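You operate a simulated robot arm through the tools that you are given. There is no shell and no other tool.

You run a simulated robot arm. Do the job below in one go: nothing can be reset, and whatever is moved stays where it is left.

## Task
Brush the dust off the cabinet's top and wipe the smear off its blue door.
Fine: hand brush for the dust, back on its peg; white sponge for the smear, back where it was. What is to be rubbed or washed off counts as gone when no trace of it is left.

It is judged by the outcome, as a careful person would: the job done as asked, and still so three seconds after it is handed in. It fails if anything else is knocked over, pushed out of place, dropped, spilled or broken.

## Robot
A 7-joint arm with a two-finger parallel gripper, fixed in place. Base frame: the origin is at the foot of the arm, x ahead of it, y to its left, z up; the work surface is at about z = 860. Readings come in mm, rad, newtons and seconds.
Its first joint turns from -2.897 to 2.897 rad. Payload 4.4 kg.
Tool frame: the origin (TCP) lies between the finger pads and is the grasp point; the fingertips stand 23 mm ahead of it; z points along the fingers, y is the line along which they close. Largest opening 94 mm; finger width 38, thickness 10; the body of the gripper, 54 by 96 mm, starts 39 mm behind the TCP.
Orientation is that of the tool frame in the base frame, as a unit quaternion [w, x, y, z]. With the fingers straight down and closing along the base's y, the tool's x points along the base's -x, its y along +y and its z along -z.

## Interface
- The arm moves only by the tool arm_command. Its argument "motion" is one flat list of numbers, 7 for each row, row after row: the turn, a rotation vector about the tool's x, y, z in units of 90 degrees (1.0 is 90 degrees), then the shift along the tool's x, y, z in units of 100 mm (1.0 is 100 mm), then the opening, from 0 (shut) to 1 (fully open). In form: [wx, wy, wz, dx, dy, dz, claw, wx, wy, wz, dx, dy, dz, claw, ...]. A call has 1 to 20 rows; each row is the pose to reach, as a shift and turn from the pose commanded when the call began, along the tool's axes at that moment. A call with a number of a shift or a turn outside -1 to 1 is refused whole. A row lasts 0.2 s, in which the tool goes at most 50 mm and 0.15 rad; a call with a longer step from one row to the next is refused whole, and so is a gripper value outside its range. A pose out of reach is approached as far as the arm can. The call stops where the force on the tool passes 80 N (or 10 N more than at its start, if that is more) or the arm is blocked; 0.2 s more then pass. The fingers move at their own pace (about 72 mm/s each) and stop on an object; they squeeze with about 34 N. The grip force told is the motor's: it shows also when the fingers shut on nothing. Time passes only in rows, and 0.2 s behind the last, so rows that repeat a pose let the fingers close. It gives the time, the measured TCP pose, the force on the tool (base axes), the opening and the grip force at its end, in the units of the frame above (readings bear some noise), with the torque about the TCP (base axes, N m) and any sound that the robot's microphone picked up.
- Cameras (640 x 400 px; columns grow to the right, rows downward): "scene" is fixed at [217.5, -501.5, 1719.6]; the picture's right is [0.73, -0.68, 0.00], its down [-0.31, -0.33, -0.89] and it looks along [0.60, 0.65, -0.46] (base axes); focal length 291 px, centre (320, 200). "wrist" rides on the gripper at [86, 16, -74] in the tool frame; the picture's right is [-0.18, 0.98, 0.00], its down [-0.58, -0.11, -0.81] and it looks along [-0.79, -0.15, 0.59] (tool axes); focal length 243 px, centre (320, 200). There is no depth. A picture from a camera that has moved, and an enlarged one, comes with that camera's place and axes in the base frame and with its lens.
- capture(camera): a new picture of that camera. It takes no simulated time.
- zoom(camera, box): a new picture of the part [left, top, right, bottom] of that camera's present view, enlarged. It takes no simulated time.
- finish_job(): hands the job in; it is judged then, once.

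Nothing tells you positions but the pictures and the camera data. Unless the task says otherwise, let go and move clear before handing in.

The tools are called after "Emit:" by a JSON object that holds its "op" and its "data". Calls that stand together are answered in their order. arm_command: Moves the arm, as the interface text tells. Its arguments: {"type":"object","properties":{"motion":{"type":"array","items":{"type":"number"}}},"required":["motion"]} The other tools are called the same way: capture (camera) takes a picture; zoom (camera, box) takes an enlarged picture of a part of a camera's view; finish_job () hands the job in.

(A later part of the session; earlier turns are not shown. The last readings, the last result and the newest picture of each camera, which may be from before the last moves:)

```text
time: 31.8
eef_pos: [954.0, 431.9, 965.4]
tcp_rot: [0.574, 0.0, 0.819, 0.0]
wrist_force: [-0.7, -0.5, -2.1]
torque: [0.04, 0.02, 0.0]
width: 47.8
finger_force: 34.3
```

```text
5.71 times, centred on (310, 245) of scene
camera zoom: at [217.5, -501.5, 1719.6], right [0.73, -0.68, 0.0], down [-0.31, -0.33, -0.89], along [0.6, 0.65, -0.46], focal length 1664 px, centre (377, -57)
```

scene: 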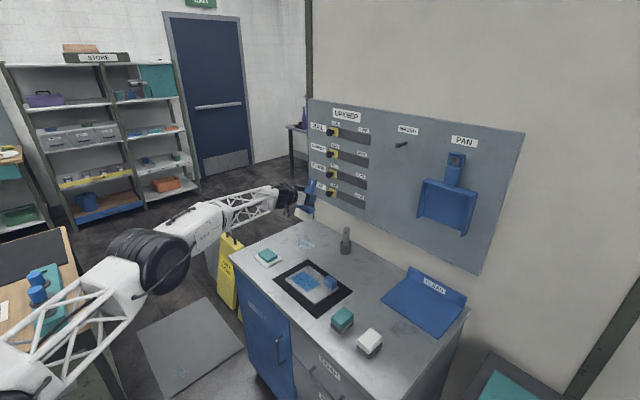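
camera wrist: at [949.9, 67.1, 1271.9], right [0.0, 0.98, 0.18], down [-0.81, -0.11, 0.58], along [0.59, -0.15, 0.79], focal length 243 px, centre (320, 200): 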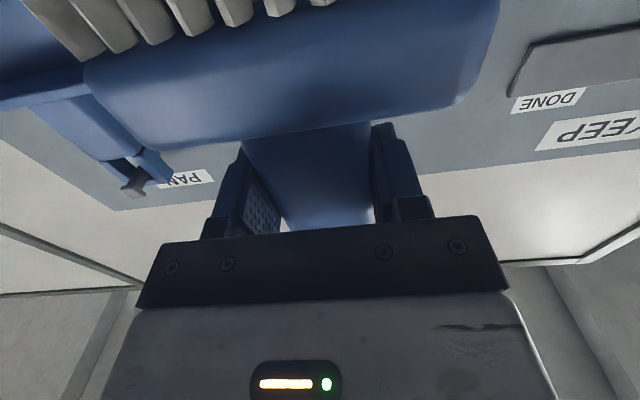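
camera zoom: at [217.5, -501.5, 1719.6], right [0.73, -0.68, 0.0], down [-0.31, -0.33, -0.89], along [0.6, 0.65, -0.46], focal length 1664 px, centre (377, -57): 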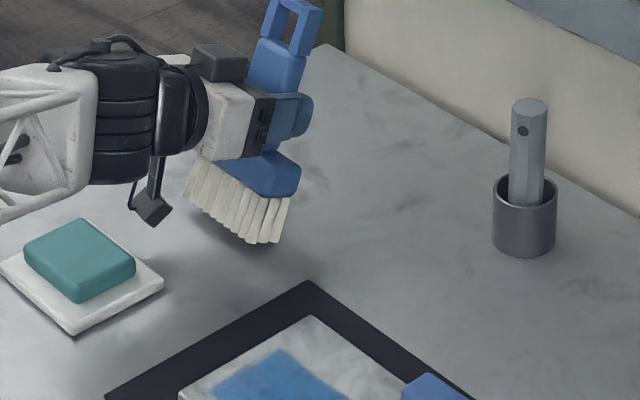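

The visible area looks clean now, but the brush seems to have pivoted slightly in the grip. Lifting to inspect the surface and the brush.

Emit:
{"op": "arm_command", "data": {"motion": [0, 0, 0, -0.23, 0, -0.085, 0.3, 0, 0, 0, -0.47, 0, -0.17, 0.3, 0, 0, 0, -0.7, 0, -0.255, 0.3, 0, 0, 0, -0.94, 0, -0.342, 0.3, 0, 0, 0, -0.94, 0, -0.342, 0.3]}}

Emit:
{"op": "zoom", "data": {"camera": "scene", "box": [250, 215, 350, 275]}}

Emit:
{"op": "zoom", "data": {"camera": "scene", "box": [260, 160, 340, 240]}}

Emit:
{"op": "capture", "data": {"camera": "wrist"}}

```text
time: 33.0
eef_pos: [955.1, 430.8, 1067.8]
tcp_rot: [0.574, 0.0, 0.819, 0.0]
wrist_force: [-0.4, -0.7, -0.2]
torque: [0.01, -0.03, 0.03]
width: 47.5
finger_force: 33.9
```

```text
6.40 times, centred on (300, 245) of scene
camera zoom: at [217.5, -501.5, 1719.6], right [0.73, -0.68, 0.0], down [-0.31, -0.33, -0.89], along [0.6, 0.65, -0.46], focal length 1864 px, centre (448, -88)
```

zoom: 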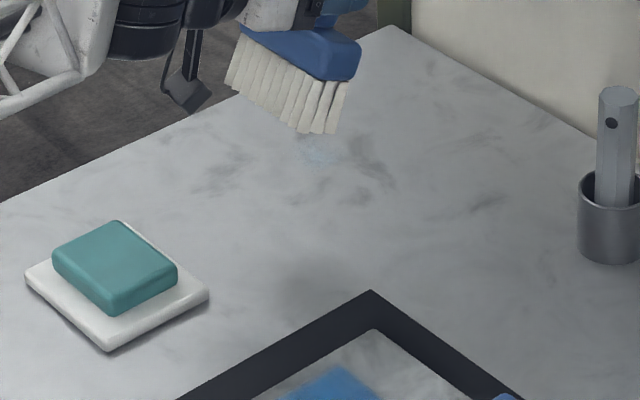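

```text
5.00 times, centred on (300, 200) of scene
camera zoom: at [217.5, -501.5, 1719.6], right [0.73, -0.68, 0.0], down [-0.31, -0.33, -0.89], along [0.6, 0.65, -0.46], focal length 1456 px, centre (420, 200)
```

zoom: 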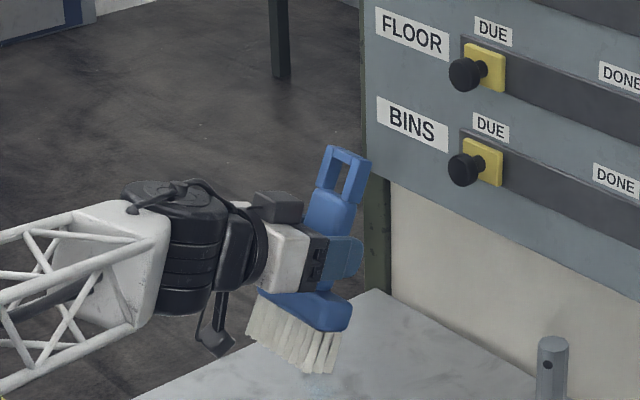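

```text
taken
camera wrist: at [856.4, 447.1, 1012.1], right [0.06, 0.98, 0.17], down [-0.56, -0.11, 0.82], along [0.83, -0.15, 0.54], focal length 243 px, centre (320, 200)
```

wrist: 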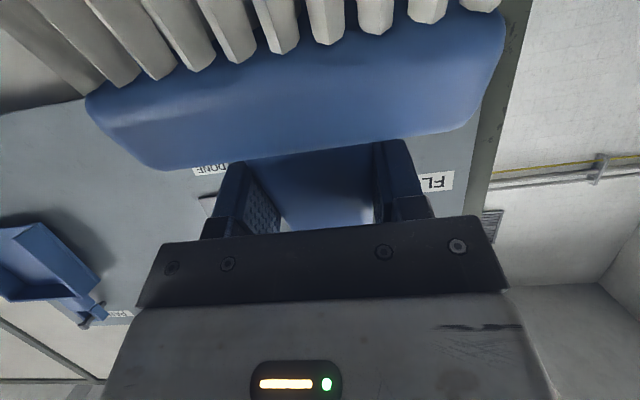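

Most of the dust is gone; a faint remnant is left near (993, 488). The brush has slid up in the grip by roughly 10 mm, so I'll use lighter pressure. Moving left to y≈475 and lowering gently.

Emit:
{"op": "arm_command", "data": {"motion": [0, 0, 0, 0.2, 0.11, 0.11, 0.3, 0, 0, 0, 0.4, 0.22, 0.22, 0.3, 0, 0, 0, 0.6, 0.33, 0.33, 0.3, 0, 0, 0, 0.795, 0.43, 0.449, 0.3, 0, 0, 0, 0.795, 0.43, 0.449, 0.3]}}

Emit:
{"op": "arm_command", "data": {"motion": [0, 0, 0, 0.019, 0, 0.007, 0.3, 0, 0, 0, 0.038, 0, 0.014, 0.3, 0, 0, 0, 0.056, 0, 0.02, 0.3, 0, 0, 0, 0.075, 0, 0.027, 0.3, 0, 0, 0, 0.094, 0, 0.034, 0.3, 0, 0, 0, 0.094, 0, 0.034, 0.3]}}

Emit:
{"op": "zoom", "data": {"camera": "scene", "box": [250, 205, 350, 275]}}

```text
time: 34.2
eef_pos: [968.9, 476.0, 975.6]
tcp_rot: [0.573, 0.001, 0.819, 0.0]
wrist_force: [-0.3, -0.2, -1.4]
torque: [-0.03, -0.06, 0.0]
width: 47.8
finger_force: 33.9
```

```text
time: 35.6
eef_pos: [970.4, 474.4, 967.0]
tcp_rot: [0.573, 0.0, 0.819, 0.0]
wrist_force: [0.0, -0.3, -2.2]
torque: [-0.02, -0.03, -0.02]
width: 47.8
finger_force: 33.9
```

```text
5.71 times, centred on (300, 240) of scene
camera zoom: at [217.5, -501.5, 1719.6], right [0.73, -0.68, 0.0], down [-0.31, -0.33, -0.89], along [0.6, 0.65, -0.46], focal length 1664 px, centre (434, -29)
```

zoom: 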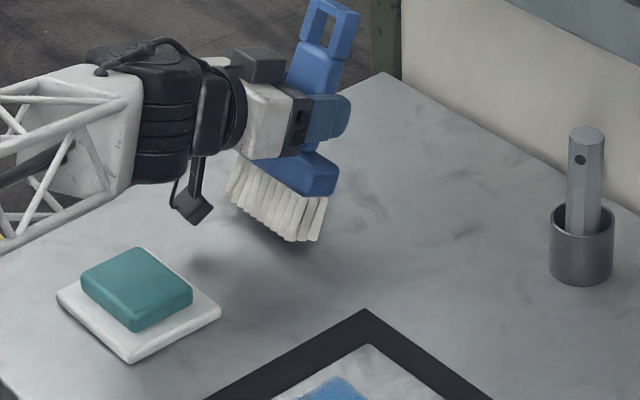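

No contact yet at 968. Lowering a few more mm.

Emit:
{"op": "arm_command", "data": {"motion": [0, 0, 0, 0.019, 0, 0.007, 0.3, 0, 0, 0, 0.038, 0, 0.014, 0.3, 0, 0, 0, 0.038, 0, 0.014, 0.3]}}

```text
time: 36.4
eef_pos: [968.8, 475.0, 965.6]
tcp_rot: [0.575, 0.001, 0.818, -0.001]
wrist_force: [4.8, -3.2, 12.8]
torque: [-0.46, -0.08, 0.11]
width: 47.5
finger_force: 33.8
```

Contact at about 966. Backing off 0.5 mm and stroking forward and back at this y.

Emit:
{"op": "arm_command", "data": {"motion": [0, 0, 0, -0.039, 0, 0.092, 0.3, 0, 0, 0, -0.073, 0, 0.186, 0.3, 0, 0, 0, -0.108, 0, 0.28, 0.3, 0, 0, 0, -0.142, 0, 0.374, 0.3, 0, 0, 0, -0.176, 0, 0.468, 0.3, 0, 0, 0, -0.21, 0, 0.562, 0.3, 0, 0, 0, -0.244, 0, 0.656, 0.3, 0, 0, 0, -0.21, 0, 0.562, 0.3, 0, 0, 0, -0.176, 0, 0.468, 0.3, 0, 0, 0, -0.142, 0, 0.374, 0.3, 0, 0, 0, -0.108, 0, 0.28, 0.3, 0, 0, 0, -0.073, 0, 0.186, 0.3, 0, 0, 0, -0.039, 0, 0.092, 0.3, 0, 0, 0, -0.005, 0, -0.002, 0.3]}}

Emit:
{"op": "zoom", "data": {"camera": "scene", "box": [250, 205, 350, 275]}}

```text
time: 39.4
eef_pos: [968.3, 474.2, 963.0]
tcp_rot: [0.573, 0.0, 0.819, 0.0]
wrist_force: [2.7, 1.5, 5.0]
torque: [0.09, -0.04, -0.06]
width: 48.0
finger_force: 34.3
```

```text
5.71 times, centred on (300, 240) of scene
camera zoom: at [217.5, -501.5, 1719.6], right [0.73, -0.68, 0.0], down [-0.31, -0.33, -0.89], along [0.6, 0.65, -0.46], focal length 1664 px, centre (434, -29)
```

zoom: 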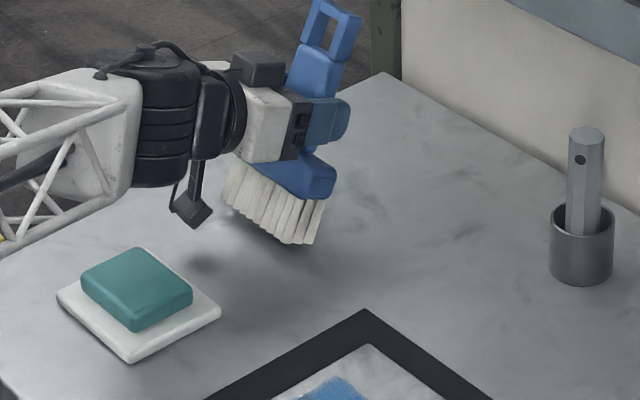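

Still in light contact. Another loop covering further left as well.

Emit:
{"op": "arm_command", "data": {"motion": [0, 0, 0, -0.029, 0, 0.096, 0.3, 0, 0, 0, -0.063, 0, 0.19, 0.3, 0, 0, 0, -0.098, 0, 0.284, 0.3, 0, 0, 0, -0.132, 0, 0.378, 0.3, 0, 0, 0, -0.166, 0, 0.472, 0.3, 0, 0, 0, -0.2, 0, 0.566, 0.3, 0, 0, 0, -0.234, 0, 0.66, 0.3, 0, 0, 0, -0.234, 0.12, 0.66, 0.3, 0, 0, 0, -0.234, 0.25, 0.66, 0.3, 0, 0, 0, -0.2, 0.25, 0.566, 0.3, 0, 0, 0, -0.166, 0.25, 0.472, 0.3, 0, 0, 0, -0.132, 0.25, 0.378, 0.3, 0, 0, 0, -0.098, 0.25, 0.284, 0.3, 0, 0, 0, -0.063, 0.25, 0.19, 0.3, 0, 0, 0, -0.029, 0.25, 0.096, 0.3, 0, 0, 0, 0.005, 0.25, 0.002, 0.3]}}

Emit:
{"op": "arm_command", "data": {"motion": [0, 0, 0, -0.23, 0, -0.085, 0.3, 0, 0, 0, -0.47, 0, -0.17, 0.3, 0, 0, 0, -0.7, 0, -0.255, 0.3, 0, 0, 0, -0.94, 0, -0.342, 0.3, 0, 0, 0, -0.94, 0, -0.342, 0.3]}}

Emit:
{"op": "zoom", "data": {"camera": "scene", "box": [250, 205, 350, 275]}}

Emit:
{"op": "capture", "data": {"camera": "wrist"}}

```text
time: 42.8
eef_pos: [968.4, 500.9, 964.0]
tcp_rot: [0.575, 0.0, 0.818, 0.0]
wrist_force: [4.9, 0.8, 8.5]
torque: [-0.1, -0.09, 0.01]
width: 47.7
finger_force: 34.0
```

```text
time: 44.0
eef_pos: [969.6, 498.0, 1062.5]
tcp_rot: [0.573, 0.0, 0.819, 0.0]
wrist_force: [0.4, 0.8, -1.4]
torque: [-0.03, -0.02, -0.03]
width: 47.7
finger_force: 33.9
```

```text
5.71 times, centred on (300, 240) of scene
camera zoom: at [217.5, -501.5, 1719.6], right [0.73, -0.68, 0.0], down [-0.31, -0.33, -0.89], along [0.6, 0.65, -0.46], focal length 1664 px, centre (434, -29)
```

zoom: 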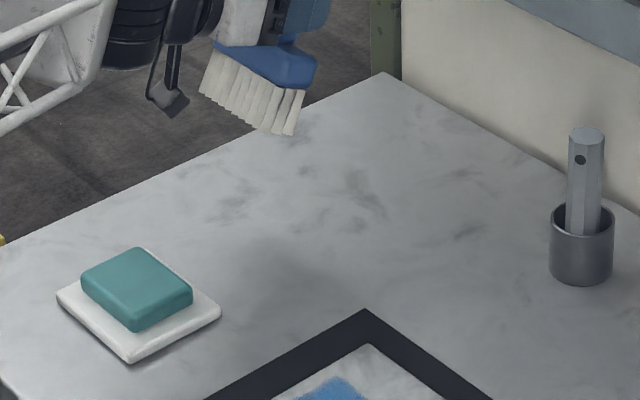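

```text
taken
camera wrist: at [870.8, 513.7, 1006.6], right [0.06, 0.98, 0.17], down [-0.56, -0.11, 0.82], along [0.83, -0.15, 0.54], focal length 243 px, centre (320, 200)
```

wrist: 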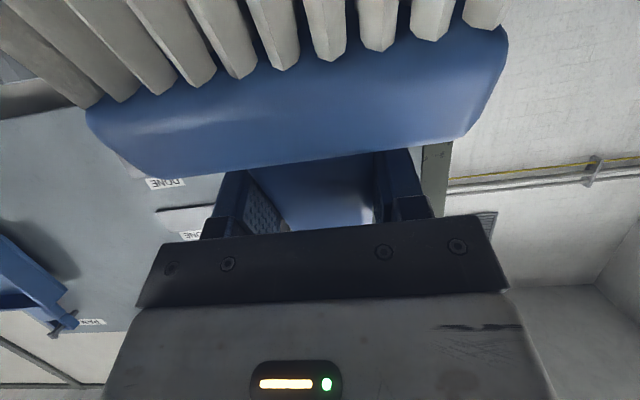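

The patch looks gone. Checking with a high zoom for any trace.

Emit:
{"op": "zoom", "data": {"camera": "scene", "box": [280, 222, 330, 254]}}

Emit:
{"op": "zoom", "data": {"camera": "scene", "box": [295, 215, 365, 260]}}

Emit:
{"op": "zoom", "data": {"camera": "scene", "box": [225, 225, 300, 275]}}

```text
12.50 times, centred on (305, 238) of scene
camera zoom: at [217.5, -501.5, 1719.6], right [0.73, -0.68, 0.0], down [-0.31, -0.33, -0.89], along [0.6, 0.65, -0.46], focal length 3640 px, centre (508, -275)
```

zoom: 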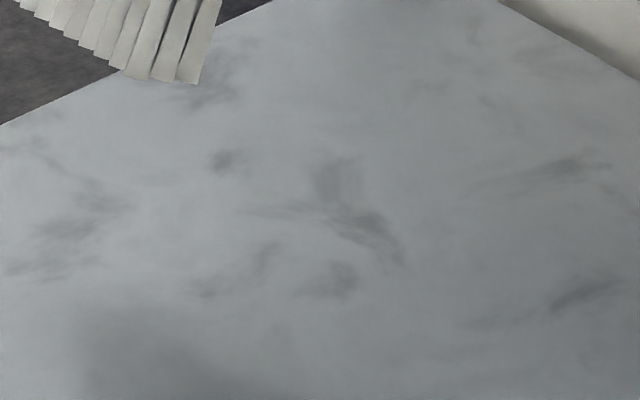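

```text
8.89 times, centred on (330, 238) of scene
camera zoom: at [217.5, -501.5, 1719.6], right [0.73, -0.68, 0.0], down [-0.31, -0.33, -0.89], along [0.6, 0.65, -0.46], focal length 2588 px, centre (231, -133)
```

zoom: 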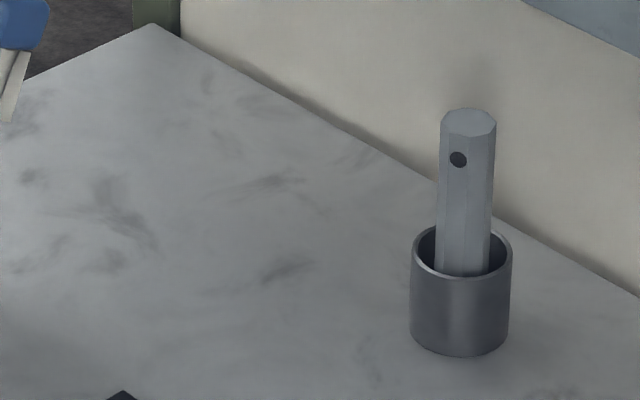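

```text
8.00 times, centred on (262, 250) of scene
camera zoom: at [217.5, -501.5, 1719.6], right [0.73, -0.68, 0.0], down [-0.31, -0.33, -0.89], along [0.6, 0.65, -0.46], focal length 2329 px, centre (780, -200)
```

zoom: 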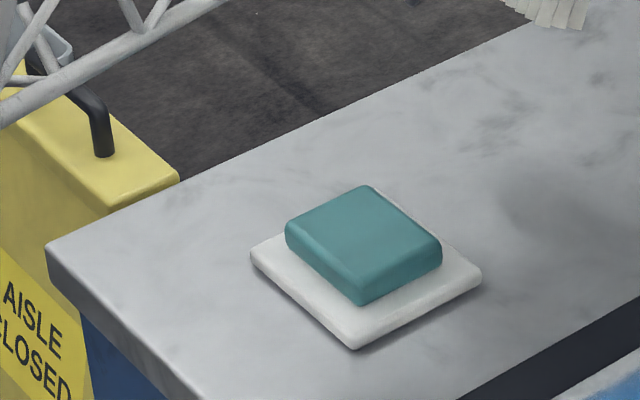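

The dust is gone in every view I have. Before re-hanging I need to know how the brush sits in the grip now; zooming the wrist view to compare it with the original grasp.

Emit:
{"op": "zoom", "data": {"camera": "wrist", "box": [60, 0, 540, 250]}}

Emit:
{"op": "zoom", "data": {"camera": "scene", "box": [240, 140, 340, 240]}}

```text
1.33 times, centred on (300, 125) of wrist
camera zoom: at [870.8, 513.7, 1006.6], right [0.06, 0.98, 0.17], down [-0.56, -0.11, 0.82], along [0.83, -0.15, 0.54], focal length 324 px, centre (347, 300)
```

zoom: 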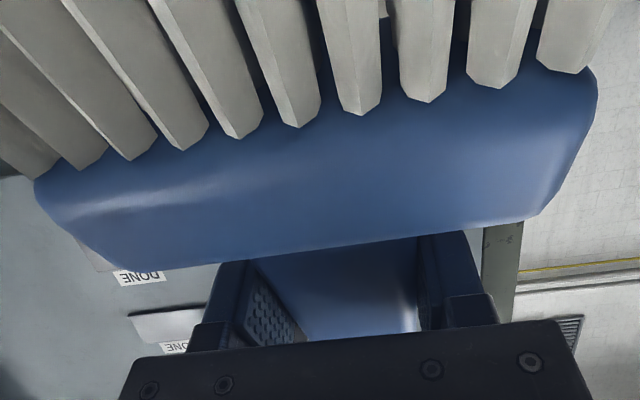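

```text
4.00 times, centred on (290, 190) of scene
camera zoom: at [217.5, -501.5, 1719.6], right [0.73, -0.68, 0.0], down [-0.31, -0.33, -0.89], along [0.6, 0.65, -0.46], focal length 1165 px, centre (440, 240)
```

zoom: 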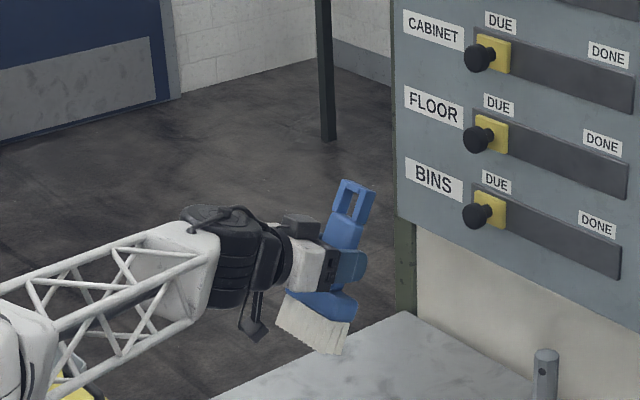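

Emit:
{"op": "zoom", "data": {"camera": "scene", "box": [305, 180, 345, 232]}}

```text
7.69 times, centred on (325, 206) of scene
camera zoom: at [217.5, -501.5, 1719.6], right [0.73, -0.68, 0.0], down [-0.31, -0.33, -0.89], along [0.6, 0.65, -0.46], focal length 2240 px, centre (282, 154)
```

zoom: 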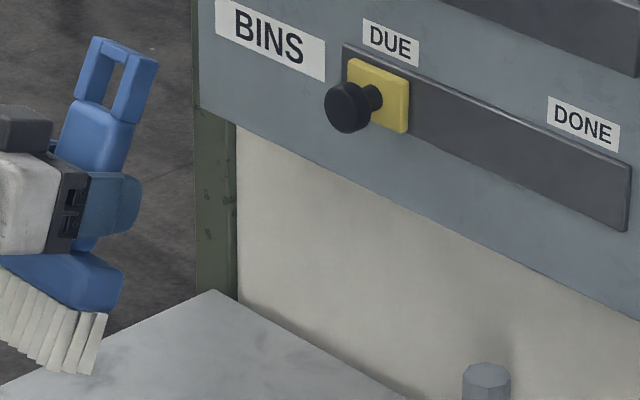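

The brush has pivoted about 8° in the grip and slid ~4 mm, which I can compensate by pitching the tool about 8° past horizontal. Raising clear of the cabinet and carrying the brush back toward its peg.

Emit:
{"op": "arm_command", "data": {"motion": [0, -0.077, 0, -0.235, 0, -0.085, 0.3, 0, -0.154, 0, -0.47, 0, -0.171, 0.3, 0, -0.231, 0, -0.705, 0, -0.256, 0.3, 0, -0.308, 0, -0.94, 0, -0.342, 0.3, 0, -0.308, 0, -0.94, 0, -0.342, 0.3]}}

Emit:
{"op": "arm_command", "data": {"motion": [0, 0, 0, -0.213, -0.25, 0.105, 0.3, 0, 0, 0, -0.426, -0.5, 0.209, 0.3, 0, 0, 0, -0.639, -0.75, 0.313, 0.3, 0, 0, 0, -0.852, -1.0, 0.418, 0.3]}}

Emit:
{"op": "arm_command", "data": {"motion": [0, 0, 0, -0.235, -0.25, 0.032, 0.3, 0, 0, 0, -0.47, -0.5, 0.064, 0.3, 0, 0, 0, -0.706, -0.75, 0.095, 0.3, 0, 0, 0, -0.941, -1.0, 0.127, 0.3]}}

Emit:
{"op": "arm_command", "data": {"motion": [0, 0, 0, -0.02, -0.3, 0, 0.3, 0, 0, 0, -0.04, -0.6, 0.004, 0.3, 0, 0, 0, -0.062, -1.0, 0.008, 0.3, 0, 0, 0, -0.062, -1.0, 0.008, 0.3]}}

Emit:
{"op": "capture", "data": {"camera": "scene"}}

```text
time: 45.2
eef_pos: [969.3, 498.8, 1162.0]
tcp_rot: [0.754, 0.001, 0.657, -0.001]
wrist_force: [0.4, 0.4, -1.2]
torque: [0.01, 0.04, 0.0]
width: 47.5
finger_force: 33.9
```

```text
time: 46.2
eef_pos: [997.7, 399.1, 1251.8]
tcp_rot: [0.753, 0.0, 0.658, -0.001]
wrist_force: [-0.6, 0.1, -1.6]
torque: [0.01, -0.06, 0.05]
width: 47.7
finger_force: 34.1
```

```text
time: 47.2
eef_pos: [998.9, 303.0, 1347.5]
tcp_rot: [0.753, 0.001, 0.658, -0.001]
wrist_force: [-0.2, 0.0, -2.0]
torque: [0.01, -0.02, 0.01]
width: 47.6
finger_force: 33.9
```

```text
time: 48.2
eef_pos: [999.2, 198.0, 1354.0]
tcp_rot: [0.753, 0.0, 0.658, 0.0]
wrist_force: [0.0, -0.1, -0.9]
torque: [-0.03, 0.01, -0.01]
width: 47.6
finger_force: 34.0
```

```text
taken
```

scene: 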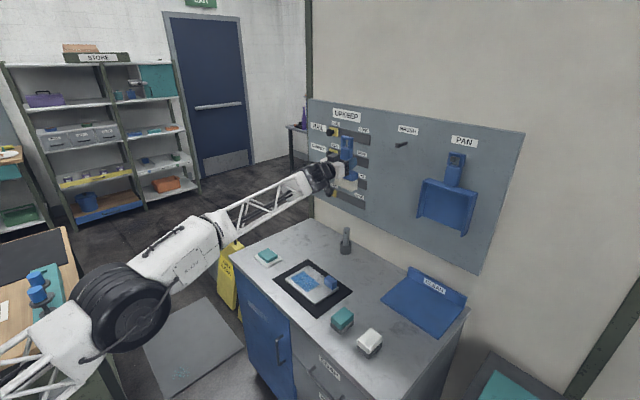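

Continuing to the standoff directly in front of the peg.

Emit:
{"op": "arm_command", "data": {"motion": [0, 0, 0, 0, -0.3, 0, 0.3, 0, 0, 0, 0, -0.6, 0, 0.3, 0, 0, 0, 0, -1.0, 0, 0.3]}}

Emit:
{"op": "arm_command", "data": {"motion": [0, 0, 0, 0, -0.24, 0, 0.3, 0, 0, 0, 0, -0.48, 0, 0.3, 0, 0, 0, 0, -0.48, 0, 0.3]}}

Emit:
{"op": "zoom", "data": {"camera": "scene", "box": [350, 120, 420, 205]}}

Emit:
{"op": "capture", "data": {"camera": "wrist"}}

```text
time: 49.0
eef_pos: [998.1, 99.3, 1354.2]
tcp_rot: [0.753, 0.001, 0.658, -0.001]
wrist_force: [-0.3, 0.4, -2.0]
torque: [0.0, -0.01, 0.0]
width: 47.5
finger_force: 33.8
```

```text
time: 49.8
eef_pos: [997.8, 53.4, 1352.7]
tcp_rot: [0.753, -0.001, 0.658, 0.001]
wrist_force: [-0.5, 0.5, -1.9]
torque: [0.0, -0.04, 0.0]
width: 47.7
finger_force: 33.8
```

```text
4.71 times, centred on (385, 162) of scene
camera zoom: at [217.5, -501.5, 1719.6], right [0.73, -0.68, 0.0], down [-0.31, -0.33, -0.89], along [0.6, 0.65, -0.46], focal length 1370 px, centre (14, 376)
```

zoom: 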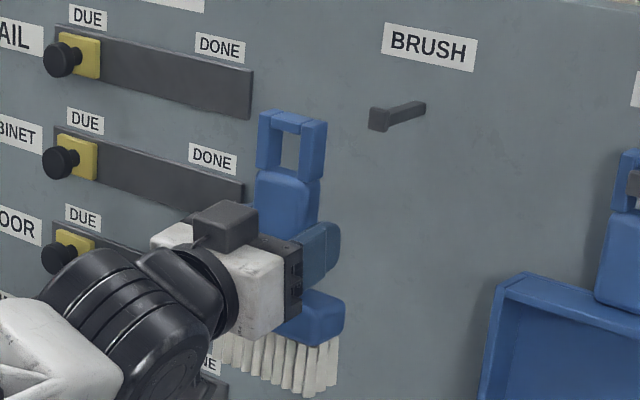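

```text
taken
camera wrist: at [936.6, 68.9, 1258.7], right [-0.02, 0.98, 0.18], down [-0.88, -0.11, 0.47], along [0.48, -0.15, 0.86], focal length 243 px, centre (320, 200)
```

wrist: 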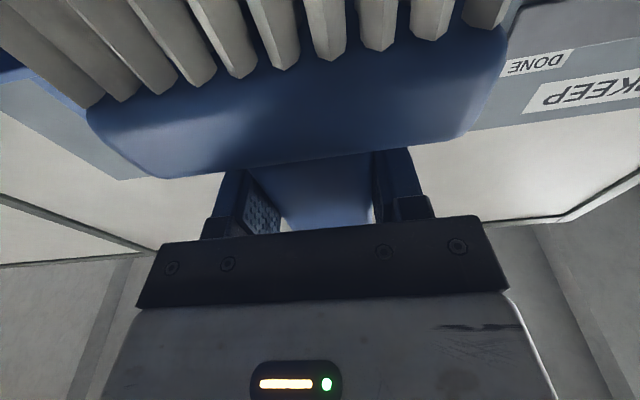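

The peg is clear in view. Zooming in to compare loop and peg heights before sliding the brush on.

Emit:
{"op": "zoom", "data": {"camera": "scene", "box": [365, 130, 415, 165]}}

```text
11.43 times, centred on (390, 148) of scene
camera zoom: at [217.5, -501.5, 1719.6], right [0.73, -0.68, 0.0], down [-0.31, -0.33, -0.89], along [0.6, 0.65, -0.46], focal length 3328 px, centre (-480, 800)
```

zoom: 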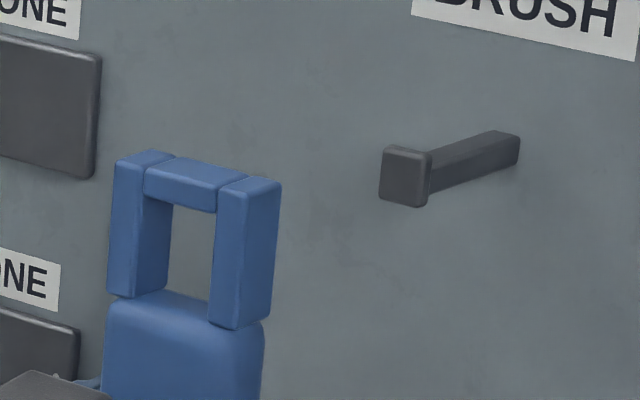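

Computed heights: peg head z≈1414–1432, loop opening ≈1408–1435. Raising 1.5 mm, nudging y by -1.5 mm and advancing to just short of the peg.

Emit:
{"op": "arm_command", "data": {"motion": [0, 0, 0, 0.02, -0.015, 0.25, 0.3, 0, 0, 0, 0.055, -0.015, 0.5, 0.3, 0, 0, 0, 0.086, -0.015, 0.745, 0.3, 0, 0, 0, 0.086, -0.015, 0.745, 0.3]}}

Emit:
{"op": "zoom", "data": {"camera": "scene", "box": [378, 128, 418, 156]}}

```text
time: 50.8
eef_pos: [1073.8, 50.5, 1356.2]
tcp_rot: [0.753, 0.0, 0.658, 0.0]
wrist_force: [0.4, 0.3, -0.7]
torque: [-0.01, -0.02, 0.0]
width: 47.7
finger_force: 34.1
```

```text
14.29 times, centred on (398, 142) of scene
camera zoom: at [217.5, -501.5, 1719.6], right [0.73, -0.68, 0.0], down [-0.31, -0.33, -0.89], along [0.6, 0.65, -0.46], focal length 4160 px, centre (-794, 1029)
```

zoom: 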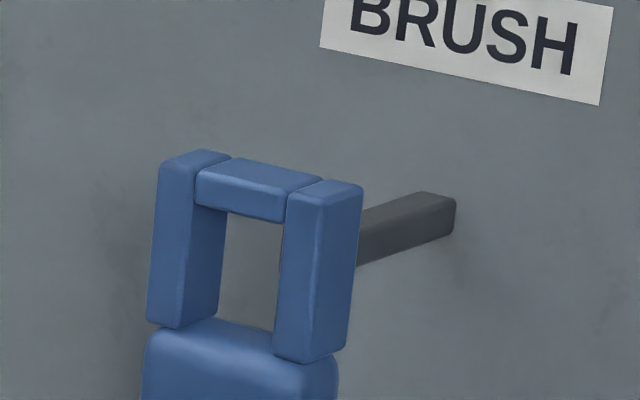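

Aligned to within about 2 mm in y and z. Advancing slowly onto the peg.

Emit:
{"op": "arm_command", "data": {"motion": [0, 0, 0, 0.007, 0, 0.05, 0.3, 0, 0, 0, 0.013, 0, 0.099, 0.3, 0, 0, 0, 0.02, 0, 0.149, 0.3, 0, 0, 0, 0.027, 0, 0.198, 0.3, 0, 0, 0, 0.034, 0, 0.248, 0.3, 0, 0, 0, 0.034, 0, 0.248, 0.3]}}

Emit:
{"op": "zoom", "data": {"camera": "scene", "box": [378, 128, 418, 156]}}

```text
time: 52.2
eef_pos: [1098.8, 51.6, 1357.1]
tcp_rot: [0.753, 0.0, 0.658, 0.001]
wrist_force: [-0.1, -0.9, -2.3]
torque: [0.01, -0.02, 0.0]
width: 47.4
finger_force: 34.2
```

```text
14.29 times, centred on (398, 142) of scene
camera zoom: at [217.5, -501.5, 1719.6], right [0.73, -0.68, 0.0], down [-0.31, -0.33, -0.89], along [0.6, 0.65, -0.46], focal length 4160 px, centre (-794, 1029)
```

zoom: 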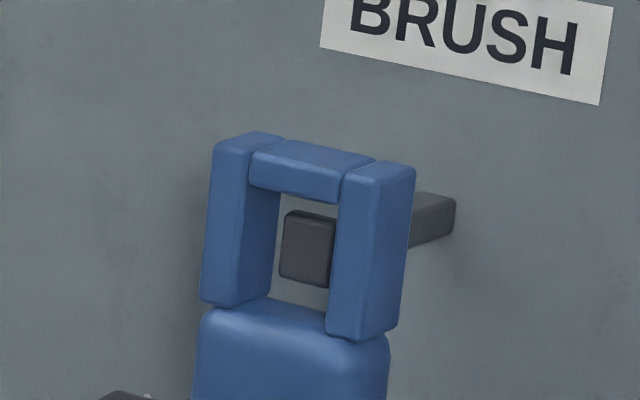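

The peg head is entering the loop with no contact force. Continuing the rest of the way.

Emit:
{"op": "arm_command", "data": {"motion": [0, 0, 0, 0.007, 0, 0.05, 0.3, 0, 0, 0, 0.013, 0, 0.099, 0.3, 0, 0, 0, 0.02, 0, 0.149, 0.3, 0, 0, 0, 0.027, 0, 0.198, 0.3, 0, 0, 0, 0.034, 0, 0.248, 0.3, 0, 0, 0, 0.036, 0, 0.27, 0.3, 0, 0, 0, 0.036, 0, 0.27, 0.3]}}

Emit:
{"op": "zoom", "data": {"camera": "scene", "box": [378, 128, 418, 156]}}

Emit:
{"op": "zoom", "data": {"camera": "scene", "box": [350, 110, 430, 210]}}

```text
time: 53.8
eef_pos: [1125.4, 50.9, 1356.3]
tcp_rot: [0.753, 0.0, 0.658, 0.0]
wrist_force: [-0.6, 0.4, -1.4]
torque: [0.02, -0.01, 0.0]
width: 47.9
finger_force: 33.8
```

```text
14.29 times, centred on (398, 142) of scene
camera zoom: at [217.5, -501.5, 1719.6], right [0.73, -0.68, 0.0], down [-0.31, -0.33, -0.89], along [0.6, 0.65, -0.46], focal length 4160 px, centre (-794, 1029)
```

zoom: 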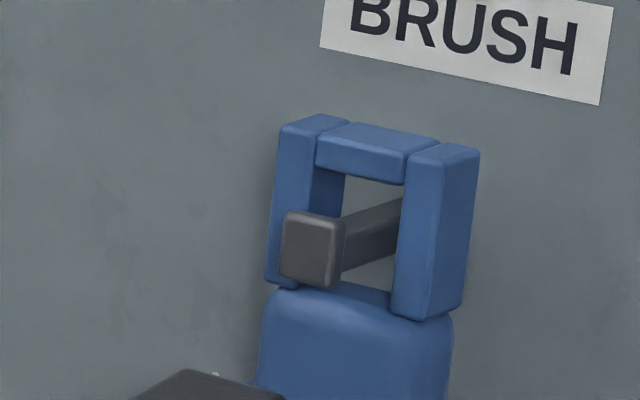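

```text
4.00 times, centred on (390, 160) of scene
camera zoom: at [217.5, -501.5, 1719.6], right [0.73, -0.68, 0.0], down [-0.31, -0.33, -0.89], along [0.6, 0.65, -0.46], focal length 1165 px, centre (40, 360)
```

zoom: 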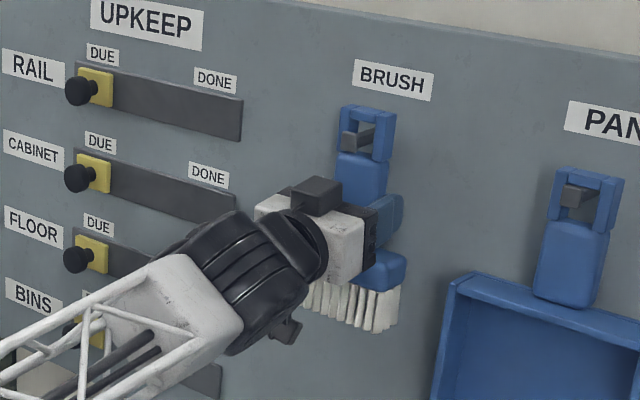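

The loop is over the shaft at its original depth, about 12 mm above its hanging height. Lowering gently until the bar rests on the peg.

Emit:
{"op": "arm_command", "data": {"motion": [0, 0, 0, 0.03, 0, -0.004, 0.3, 0, 0, 0, 0.06, 0, -0.008, 0.3, 0, 0, 0, 0.089, 0, -0.012, 0.3, 0, 0, 0, 0.099, 0, -0.013, 0.3, 0, 0, 0, 0.099, 0, -0.013, 0.3]}}

Emit:
{"op": "zoom", "data": {"camera": "scene", "box": [378, 128, 418, 156]}}

```text
time: 55.0
eef_pos: [1125.2, 50.7, 1344.9]
tcp_rot: [0.753, 0.0, 0.658, 0.0]
wrist_force: [-0.3, 0.2, -1.6]
torque: [-0.01, 0.0, 0.02]
width: 47.8
finger_force: 33.7
```

```text
14.29 times, centred on (398, 142) of scene
camera zoom: at [217.5, -501.5, 1719.6], right [0.73, -0.68, 0.0], down [-0.31, -0.33, -0.89], along [0.6, 0.65, -0.46], focal length 4160 px, centre (-794, 1029)
```

zoom: 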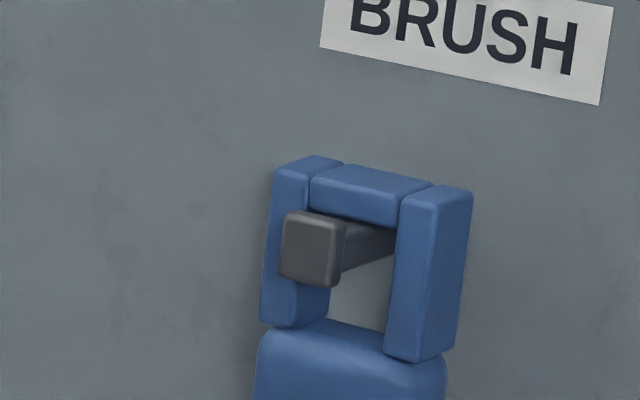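

About 1 mm left. Lowering that last bit and then opening the fingers.

Emit:
{"op": "arm_command", "data": {"motion": [0, 0, 0, 0.01, 0, -0.001, 0.3, 0, 0, 0, 0.01, 0, -0.001, 0.3]}}

```text
time: 55.6
eef_pos: [1124.6, 50.2, 1344.4]
tcp_rot: [0.754, 0.0, 0.657, 0.0]
wrist_force: [1.6, 1.2, 2.9]
torque: [-0.04, 0.14, -0.01]
width: 47.9
finger_force: 34.3
```

The bar is now resting on the peg (force turned upward). Opening the fingers slowly.

Emit:
{"op": "arm_command", "data": {"motion": [0, 0, 0, 0, 0, 0, 0.54, 0, 0, 0, 0, 0, 0, 0.58, 0, 0, 0, 0, 0, 0, 0.65, 0, 0, 0, 0, 0, 0, 0.75, 0, 0, 0, 0, 0, 0, 0.85, 0, 0, 0, 0, 0, 0, 1, 0, 0, 0, 0, 0, 0, 1]}}

Emit:
{"op": "zoom", "data": {"camera": "scene", "box": [378, 128, 418, 156]}}

Emit:
{"op": "capture", "data": {"camera": "wrist"}}

Emit:
{"op": "zoom", "data": {"camera": "scene", "box": [350, 110, 430, 210]}}

```text
time: 57.2
eef_pos: [1125.8, 51.2, 1343.8]
tcp_rot: [0.753, 0.001, 0.658, -0.001]
wrist_force: [0.5, -0.5, 0.7]
torque: [-0.03, -0.02, 0.02]
width: 94.1
finger_force: 0.0
```

```text
14.29 times, centred on (398, 142) of scene
camera zoom: at [217.5, -501.5, 1719.6], right [0.73, -0.68, 0.0], down [-0.31, -0.33, -0.89], along [0.6, 0.65, -0.46], focal length 4160 px, centre (-794, 1029)
```

zoom: 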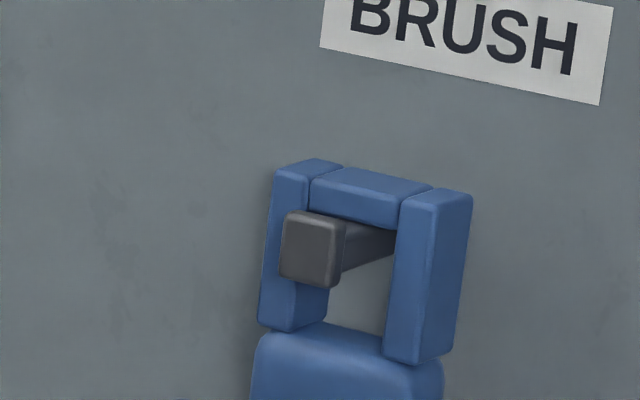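

```text
taken
camera wrist: at [1064.1, 65.6, 1248.9], right [-0.02, 0.98, 0.18], down [-0.88, -0.11, 0.47], along [0.48, -0.15, 0.86], focal length 243 px, centre (320, 200)
```

wrist: 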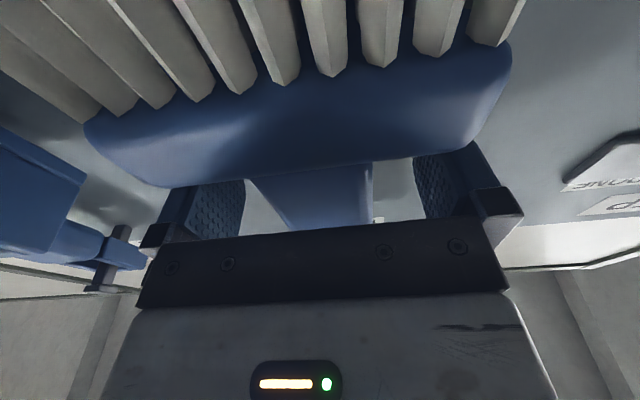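

```text
4.00 times, centred on (390, 160) of scene
camera zoom: at [217.5, -501.5, 1719.6], right [0.73, -0.68, 0.0], down [-0.31, -0.33, -0.89], along [0.6, 0.65, -0.46], focal length 1165 px, centre (40, 360)
```

zoom: 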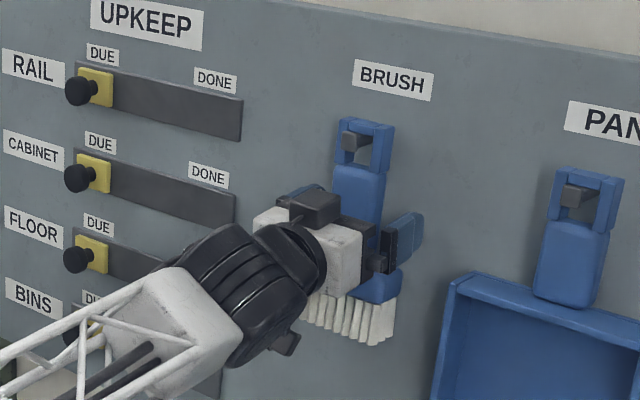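

The brush hangs on its peg by itself. Backing straight out.

Emit:
{"op": "arm_command", "data": {"motion": [0, 0, 0, -0.02, 0, -0.15, 1, 0, 0, 0, -0.047, 0, -0.35, 1, 0, 0, 0, -0.08, 0, -0.6, 1, 0, 0, 0, -0.107, 0, -0.8, 1, 0, 0, 0, -0.134, 0, -0.991, 1, 0, 0, 0, -0.134, 0, -0.991, 1]}}

Emit:
{"op": "zoom", "data": {"camera": "scene", "box": [340, 110, 440, 210]}}

Emit:
{"op": "zoom", "data": {"camera": "scene", "box": [385, 132, 417, 152]}}

```text
time: 58.6
eef_pos: [1023.8, 51.2, 1346.7]
tcp_rot: [0.753, 0.001, 0.658, -0.001]
wrist_force: [0.9, 0.2, -0.3]
torque: [0.01, -0.01, 0.03]
width: 94.1
finger_force: 0.1
```

```text
4.00 times, centred on (390, 160) of scene
camera zoom: at [217.5, -501.5, 1719.6], right [0.73, -0.68, 0.0], down [-0.31, -0.33, -0.89], along [0.6, 0.65, -0.46], focal length 1165 px, centre (40, 360)
```

zoom: 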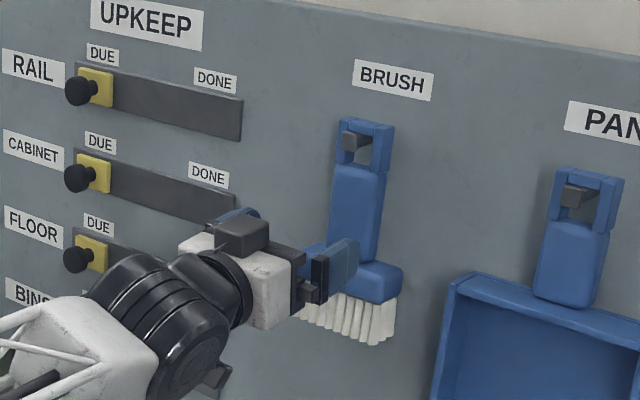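

```text
16.00 times, centred on (401, 142) of scene
camera zoom: at [217.5, -501.5, 1719.6], right [0.73, -0.68, 0.0], down [-0.31, -0.33, -0.89], along [0.6, 0.65, -0.46], focal length 4659 px, centre (-976, 1128)
```

zoom: 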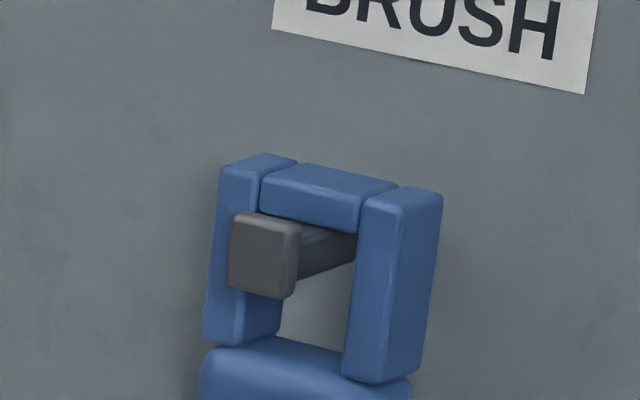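

The brush is back exactly as it hung. Next I'll swing the wrist camera round to inspect the cleaned patch from another angle before fetching the sponge.

Emit:
{"op": "arm_command", "data": {"motion": [0, 0.075, 0, -0.033, 0.155, -0.245, 1, 0, 0.15, 0, -0.067, 0.31, -0.49, 1, 0, 0.225, 0, -0.1, 0.465, -0.736, 1, 0, 0.3, 0, -0.133, 0.62, -0.981, 1]}}

Emit:
{"op": "arm_command", "data": {"motion": [0, 0.075, 0, 0.145, 0.155, -0.188, 1, 0, 0.15, 0, 0.29, 0.31, -0.375, 1, 0, 0.225, 0, 0.435, 0.465, -0.563, 1, 0, 0.3, 0, 0.58, 0.62, -0.75, 1]}}

Emit:
{"op": "arm_command", "data": {"motion": [0, 0.075, 0, 0.205, 0.155, -0.075, 1, 0, 0.15, 0, 0.41, 0.31, -0.15, 1, 0, 0.225, 0, 0.615, 0.465, -0.225, 1, 0, 0.3, 0, 0.82, 0.62, -0.3, 1]}}

Emit:
{"op": "arm_command", "data": {"motion": [0, 0.047, 0, 0.158, 0.155, 0.031, 1, 0, 0.093, 0, 0.316, 0.31, 0.062, 1, 0, 0.14, 0, 0.474, 0.465, 0.093, 1, 0, 0.186, 0, 0.632, 0.62, 0.124, 1, 0, 0.186, 0, 0.632, 0.62, 0.124, 1]}}

Emit:
{"op": "capture", "data": {"camera": "wrist"}}

Emit:
{"op": "capture", "data": {"camera": "scene"}}

```text
time: 59.6
eef_pos: [925.5, 111.8, 1351.3]
tcp_rot: [0.581, 0.001, 0.814, -0.001]
wrist_force: [-0.5, 0.3, 6.8]
torque: [0.02, 0.34, 0.03]
width: 93.9
finger_force: 0.0
```

```text
time: 60.6
eef_pos: [835.5, 173.1, 1316.2]
tcp_rot: [0.372, 0.0, 0.928, 0.0]
wrist_force: [-0.1, -0.2, -0.3]
torque: [-0.04, 0.01, -0.01]
width: 94.0
finger_force: 0.1
```

```text
time: 61.6
eef_pos: [755.5, 236.3, 1281.7]
tcp_rot: [0.144, -0.001, 0.99, 0.0]
wrist_force: [-0.2, 0.0, -0.7]
torque: [-0.03, 0.02, -0.01]
width: 94.2
finger_force: 0.0
```

```text
time: 62.8
eef_pos: [699.1, 301.3, 1249.5]
tcp_rot: [0.0, -0.001, 1.0, 0.0]
wrist_force: [-0.5, -0.4, 0.3]
torque: [0.0, -0.01, 0.0]
width: 94.1
finger_force: 0.0
```

```text
taken
camera wrist: at [613.5, 315.4, 1323.6], right [0.18, 0.98, 0.0], down [0.58, -0.11, 0.81], along [0.79, -0.15, -0.59], focal length 243 px, centre (320, 200)
```

wrist: 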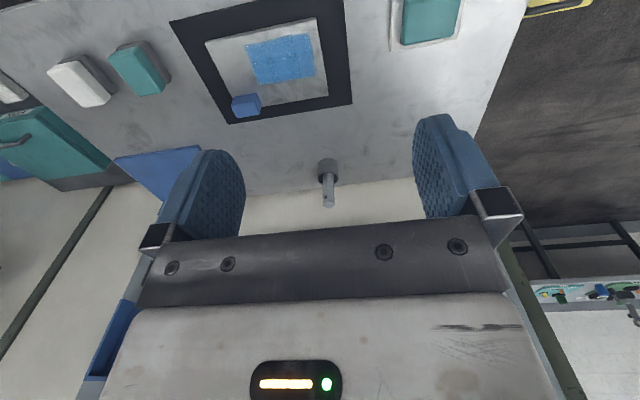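

```text
taken
```

scene: 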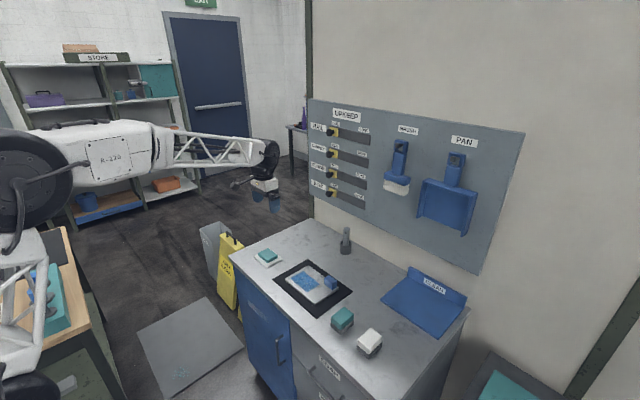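

Both views show a clean cabinet top. Zooming the patch area to make sure.

Emit:
{"op": "zoom", "data": {"camera": "wrist", "box": [330, 50, 500, 190]}}

Emit:
{"op": "zoom", "data": {"camera": "scene", "box": [270, 215, 340, 260]}}

Emit:
{"op": "zoom", "data": {"camera": "wrist", "box": [0, 30, 200, 150]}}

```text
2.86 times, centred on (415, 120) of wrist
camera zoom: at [613.5, 315.4, 1323.6], right [0.18, 0.98, 0.0], down [0.58, -0.11, 0.81], along [0.79, -0.15, -0.59], focal length 693 px, centre (49, 429)
```

zoom: 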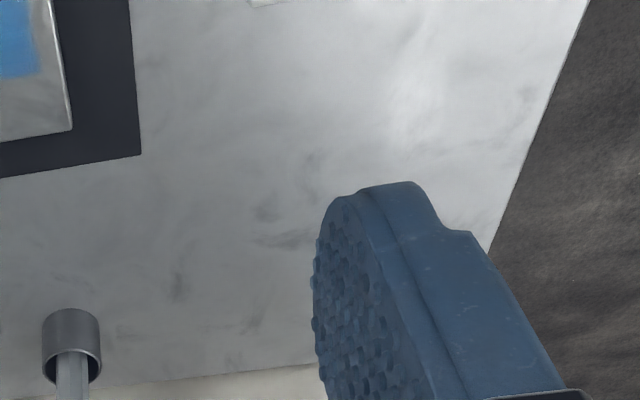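

```text
8.89 times, centred on (305, 238) of scene
camera zoom: at [217.5, -501.5, 1719.6], right [0.73, -0.68, 0.0], down [-0.31, -0.33, -0.89], along [0.6, 0.65, -0.46], focal length 2588 px, centre (453, -133)
```

zoom: 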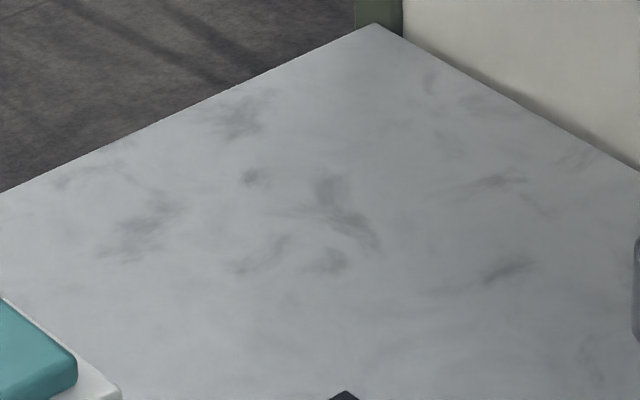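

```text
3.20 times, centred on (100, 90) of wrist
camera zoom: at [613.5, 315.4, 1323.6], right [0.18, 0.98, 0.0], down [0.58, -0.11, 0.81], along [0.79, -0.15, -0.59], focal length 776 px, centre (1024, 552)
```

zoom: 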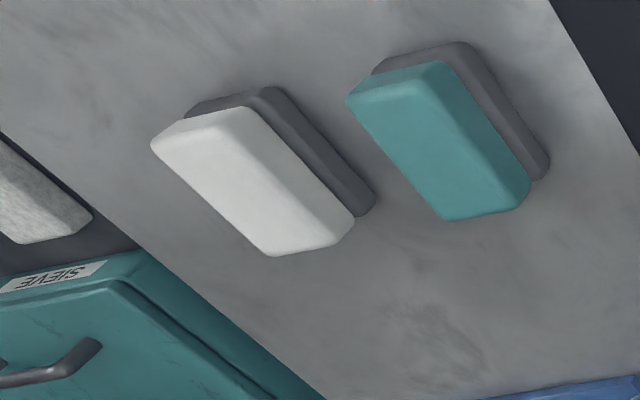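

No trace of dust remains. Now to the white sponge at about (757, -152): moving above it, tool pointing down.

Emit:
{"op": "arm_command", "data": {"motion": [0, 0, 0, -0.05, -0.33, 0, 1, 0, 0, 0, -0.1, -0.66, 0, 1, 0, 0, 0, -0.14, -1.0, 0, 1]}}

Emit:
{"op": "arm_command", "data": {"motion": [0, 0, 0, -0.05, -0.33, 0, 1, 0, 0, 0, -0.1, -0.66, 0, 1, 0, 0, 0, -0.14, -1.0, 0, 1]}}

Emit:
{"op": "arm_command", "data": {"motion": [0, 0, 0, -0.05, -0.33, 0.17, 1, 0, 0, 0, -0.1, -0.66, 0.34, 1, 0, 0, 0, -0.14, -1.0, 0.5, 1]}}

Emit:
{"op": "arm_command", "data": {"motion": [0, 0, 0, -0.05, -0.33, 0.17, 1, 0, 0, 0, -0.1, -0.66, 0.34, 1, 0, 0, 0, -0.14, -1.0, 0.5, 1]}}

Emit:
{"op": "arm_command", "data": {"motion": [0, 0, 0, 0, -0.2, 0.3, 1, 0, 0, 0, 0, -0.4, 0.6, 1, 0, 0, 0, 0, -0.51, 0.9, 1, 0, 0, 0, 0, -0.51, 0.9, 1]}}

Emit:
{"op": "capture", "data": {"camera": "wrist"}}

Emit:
{"op": "capture", "data": {"camera": "scene"}}

```text
time: 63.6
eef_pos: [716.2, 198.9, 1249.4]
tcp_rot: [0.0, 0.0, 1.0, 0.0]
wrist_force: [0.8, -0.2, -0.6]
torque: [0.06, 0.01, -0.02]
width: 94.0
finger_force: 0.0
```

```text
time: 64.4
eef_pos: [727.7, 98.3, 1250.7]
tcp_rot: [0.0, -0.001, 1.0, -0.001]
wrist_force: [-0.1, -0.1, -1.3]
torque: [0.01, -0.01, -0.03]
width: 94.0
finger_force: 0.1
```

```text
time: 65.2
eef_pos: [740.7, -3.0, 1199.8]
tcp_rot: [-0.001, 0.001, 1.0, 0.001]
wrist_force: [0.0, 0.0, -0.5]
torque: [0.03, 0.01, -0.03]
width: 94.1
finger_force: 0.1
```

```text
time: 66.0
eef_pos: [755.8, -101.5, 1146.1]
tcp_rot: [-0.001, 0.0, 1.0, -0.001]
wrist_force: [-0.2, 0.1, 0.2]
torque: [0.04, 0.01, -0.01]
width: 93.8
finger_force: 0.0
```

```text
time: 67.0
eef_pos: [756.9, -153.3, 1057.4]
tcp_rot: [0.0, -0.001, 1.0, -0.001]
wrist_force: [-0.1, 0.1, 0.1]
torque: [-0.02, -0.04, -0.01]
width: 94.0
finger_force: 0.0
```

```text
taken
camera wrist: at [671.2, -137.3, 1132.8], right [0.18, 0.98, 0.0], down [0.58, -0.11, 0.81], along [0.79, -0.15, -0.59], focal length 243 px, centre (320, 200)
```

wrist: 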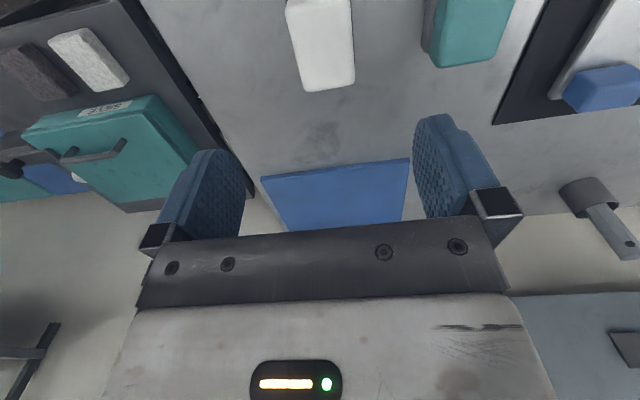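

```text
taken
```

scene: 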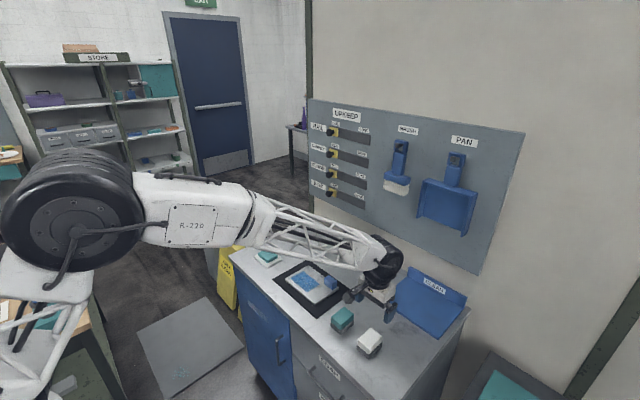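

The white sponge is in the upper centre of the wrist view. Zooming in for its exact outline and the grey part under it.

Emit:
{"op": "zoom", "data": {"camera": "wrist", "box": [260, 0, 400, 110]}}

Emit:
{"op": "zoom", "data": {"camera": "scene", "box": [340, 280, 400, 360]}}

```text
3.64 times, centred on (330, 55) of wrist
camera zoom: at [671.2, -137.3, 1132.8], right [0.18, 0.98, 0.0], down [0.58, -0.11, 0.81], along [0.79, -0.15, -0.59], focal length 882 px, centre (284, 727)
```

zoom: 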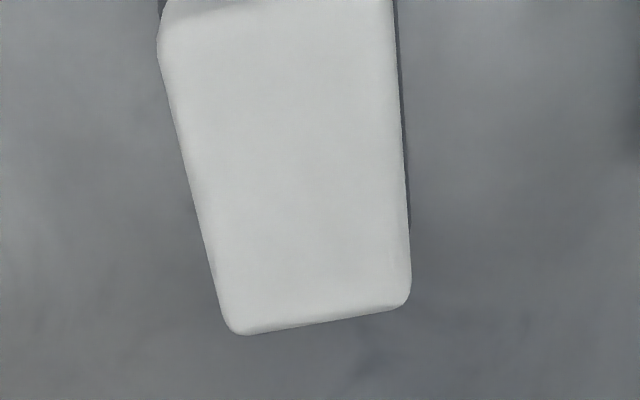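

```text
5.00 times, centred on (370, 320) of scene
camera zoom: at [217.5, -501.5, 1719.6], right [0.73, -0.68, 0.0], down [-0.31, -0.33, -0.89], along [0.6, 0.65, -0.46], focal length 1456 px, centre (70, -400)
```

zoom: 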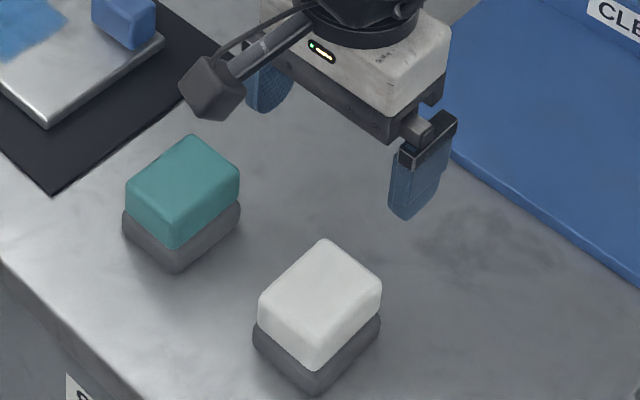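

The sponge measures about 68 × 48 mm, centred near (765, -151), white layer z≈880–902 over a grey layer. I'll descend and grip only the upper white part with fingertips at about z 887.

Emit:
{"op": "arm_command", "data": {"motion": [0, 0, 0, -0.04, 0.01, 0.3, 1, 0, 0, 0, -0.078, 0.023, 0.6, 1, 0, 0, 0, -0.078, 0.023, 0.9, 1, 0, 0, 0, -0.078, 0.023, 1.0, 1, 0, 0, 0, -0.078, 0.023, 1.0, 1]}}

Emit:
{"op": "capture", "data": {"camera": "wrist"}}

Emit:
{"op": "zoom", "data": {"camera": "scene", "box": [320, 265, 420, 365]}}

```text
time: 68.2
eef_pos: [763.5, -151.4, 957.5]
tcp_rot: [0.0, 0.001, 1.0, 0.0]
wrist_force: [0.0, 0.1, 0.7]
torque: [-0.03, 0.0, 0.0]
width: 94.1
finger_force: 0.0
```

```text
taken
camera wrist: at [678.0, -136.1, 1032.8], right [0.18, 0.98, 0.0], down [0.58, -0.11, 0.81], along [0.79, -0.15, -0.59], focal length 243 px, centre (320, 200)
```

wrist: 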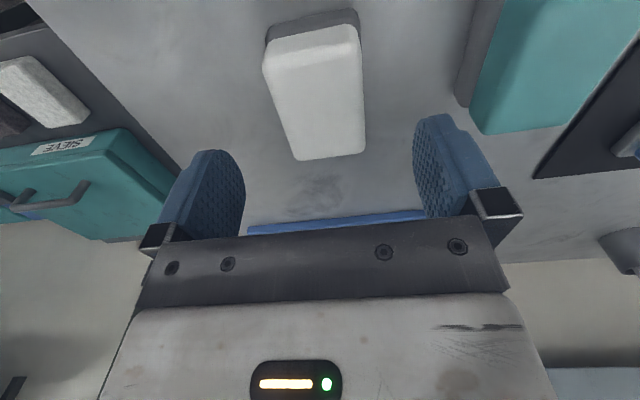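

```text
4.00 times, centred on (370, 315) of scene
camera zoom: at [217.5, -501.5, 1719.6], right [0.73, -0.68, 0.0], down [-0.31, -0.33, -0.89], along [0.6, 0.65, -0.46], focal length 1165 px, centre (120, -260)
```

zoom: 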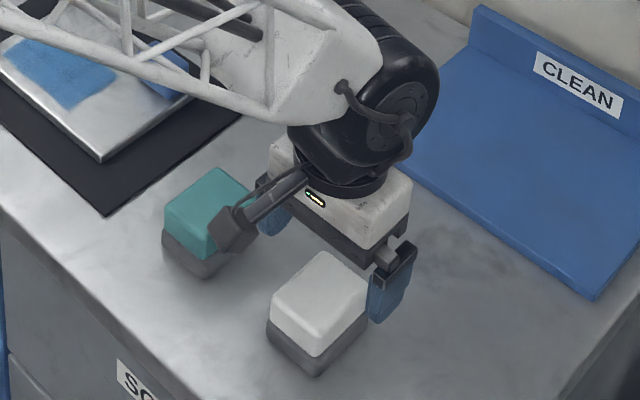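

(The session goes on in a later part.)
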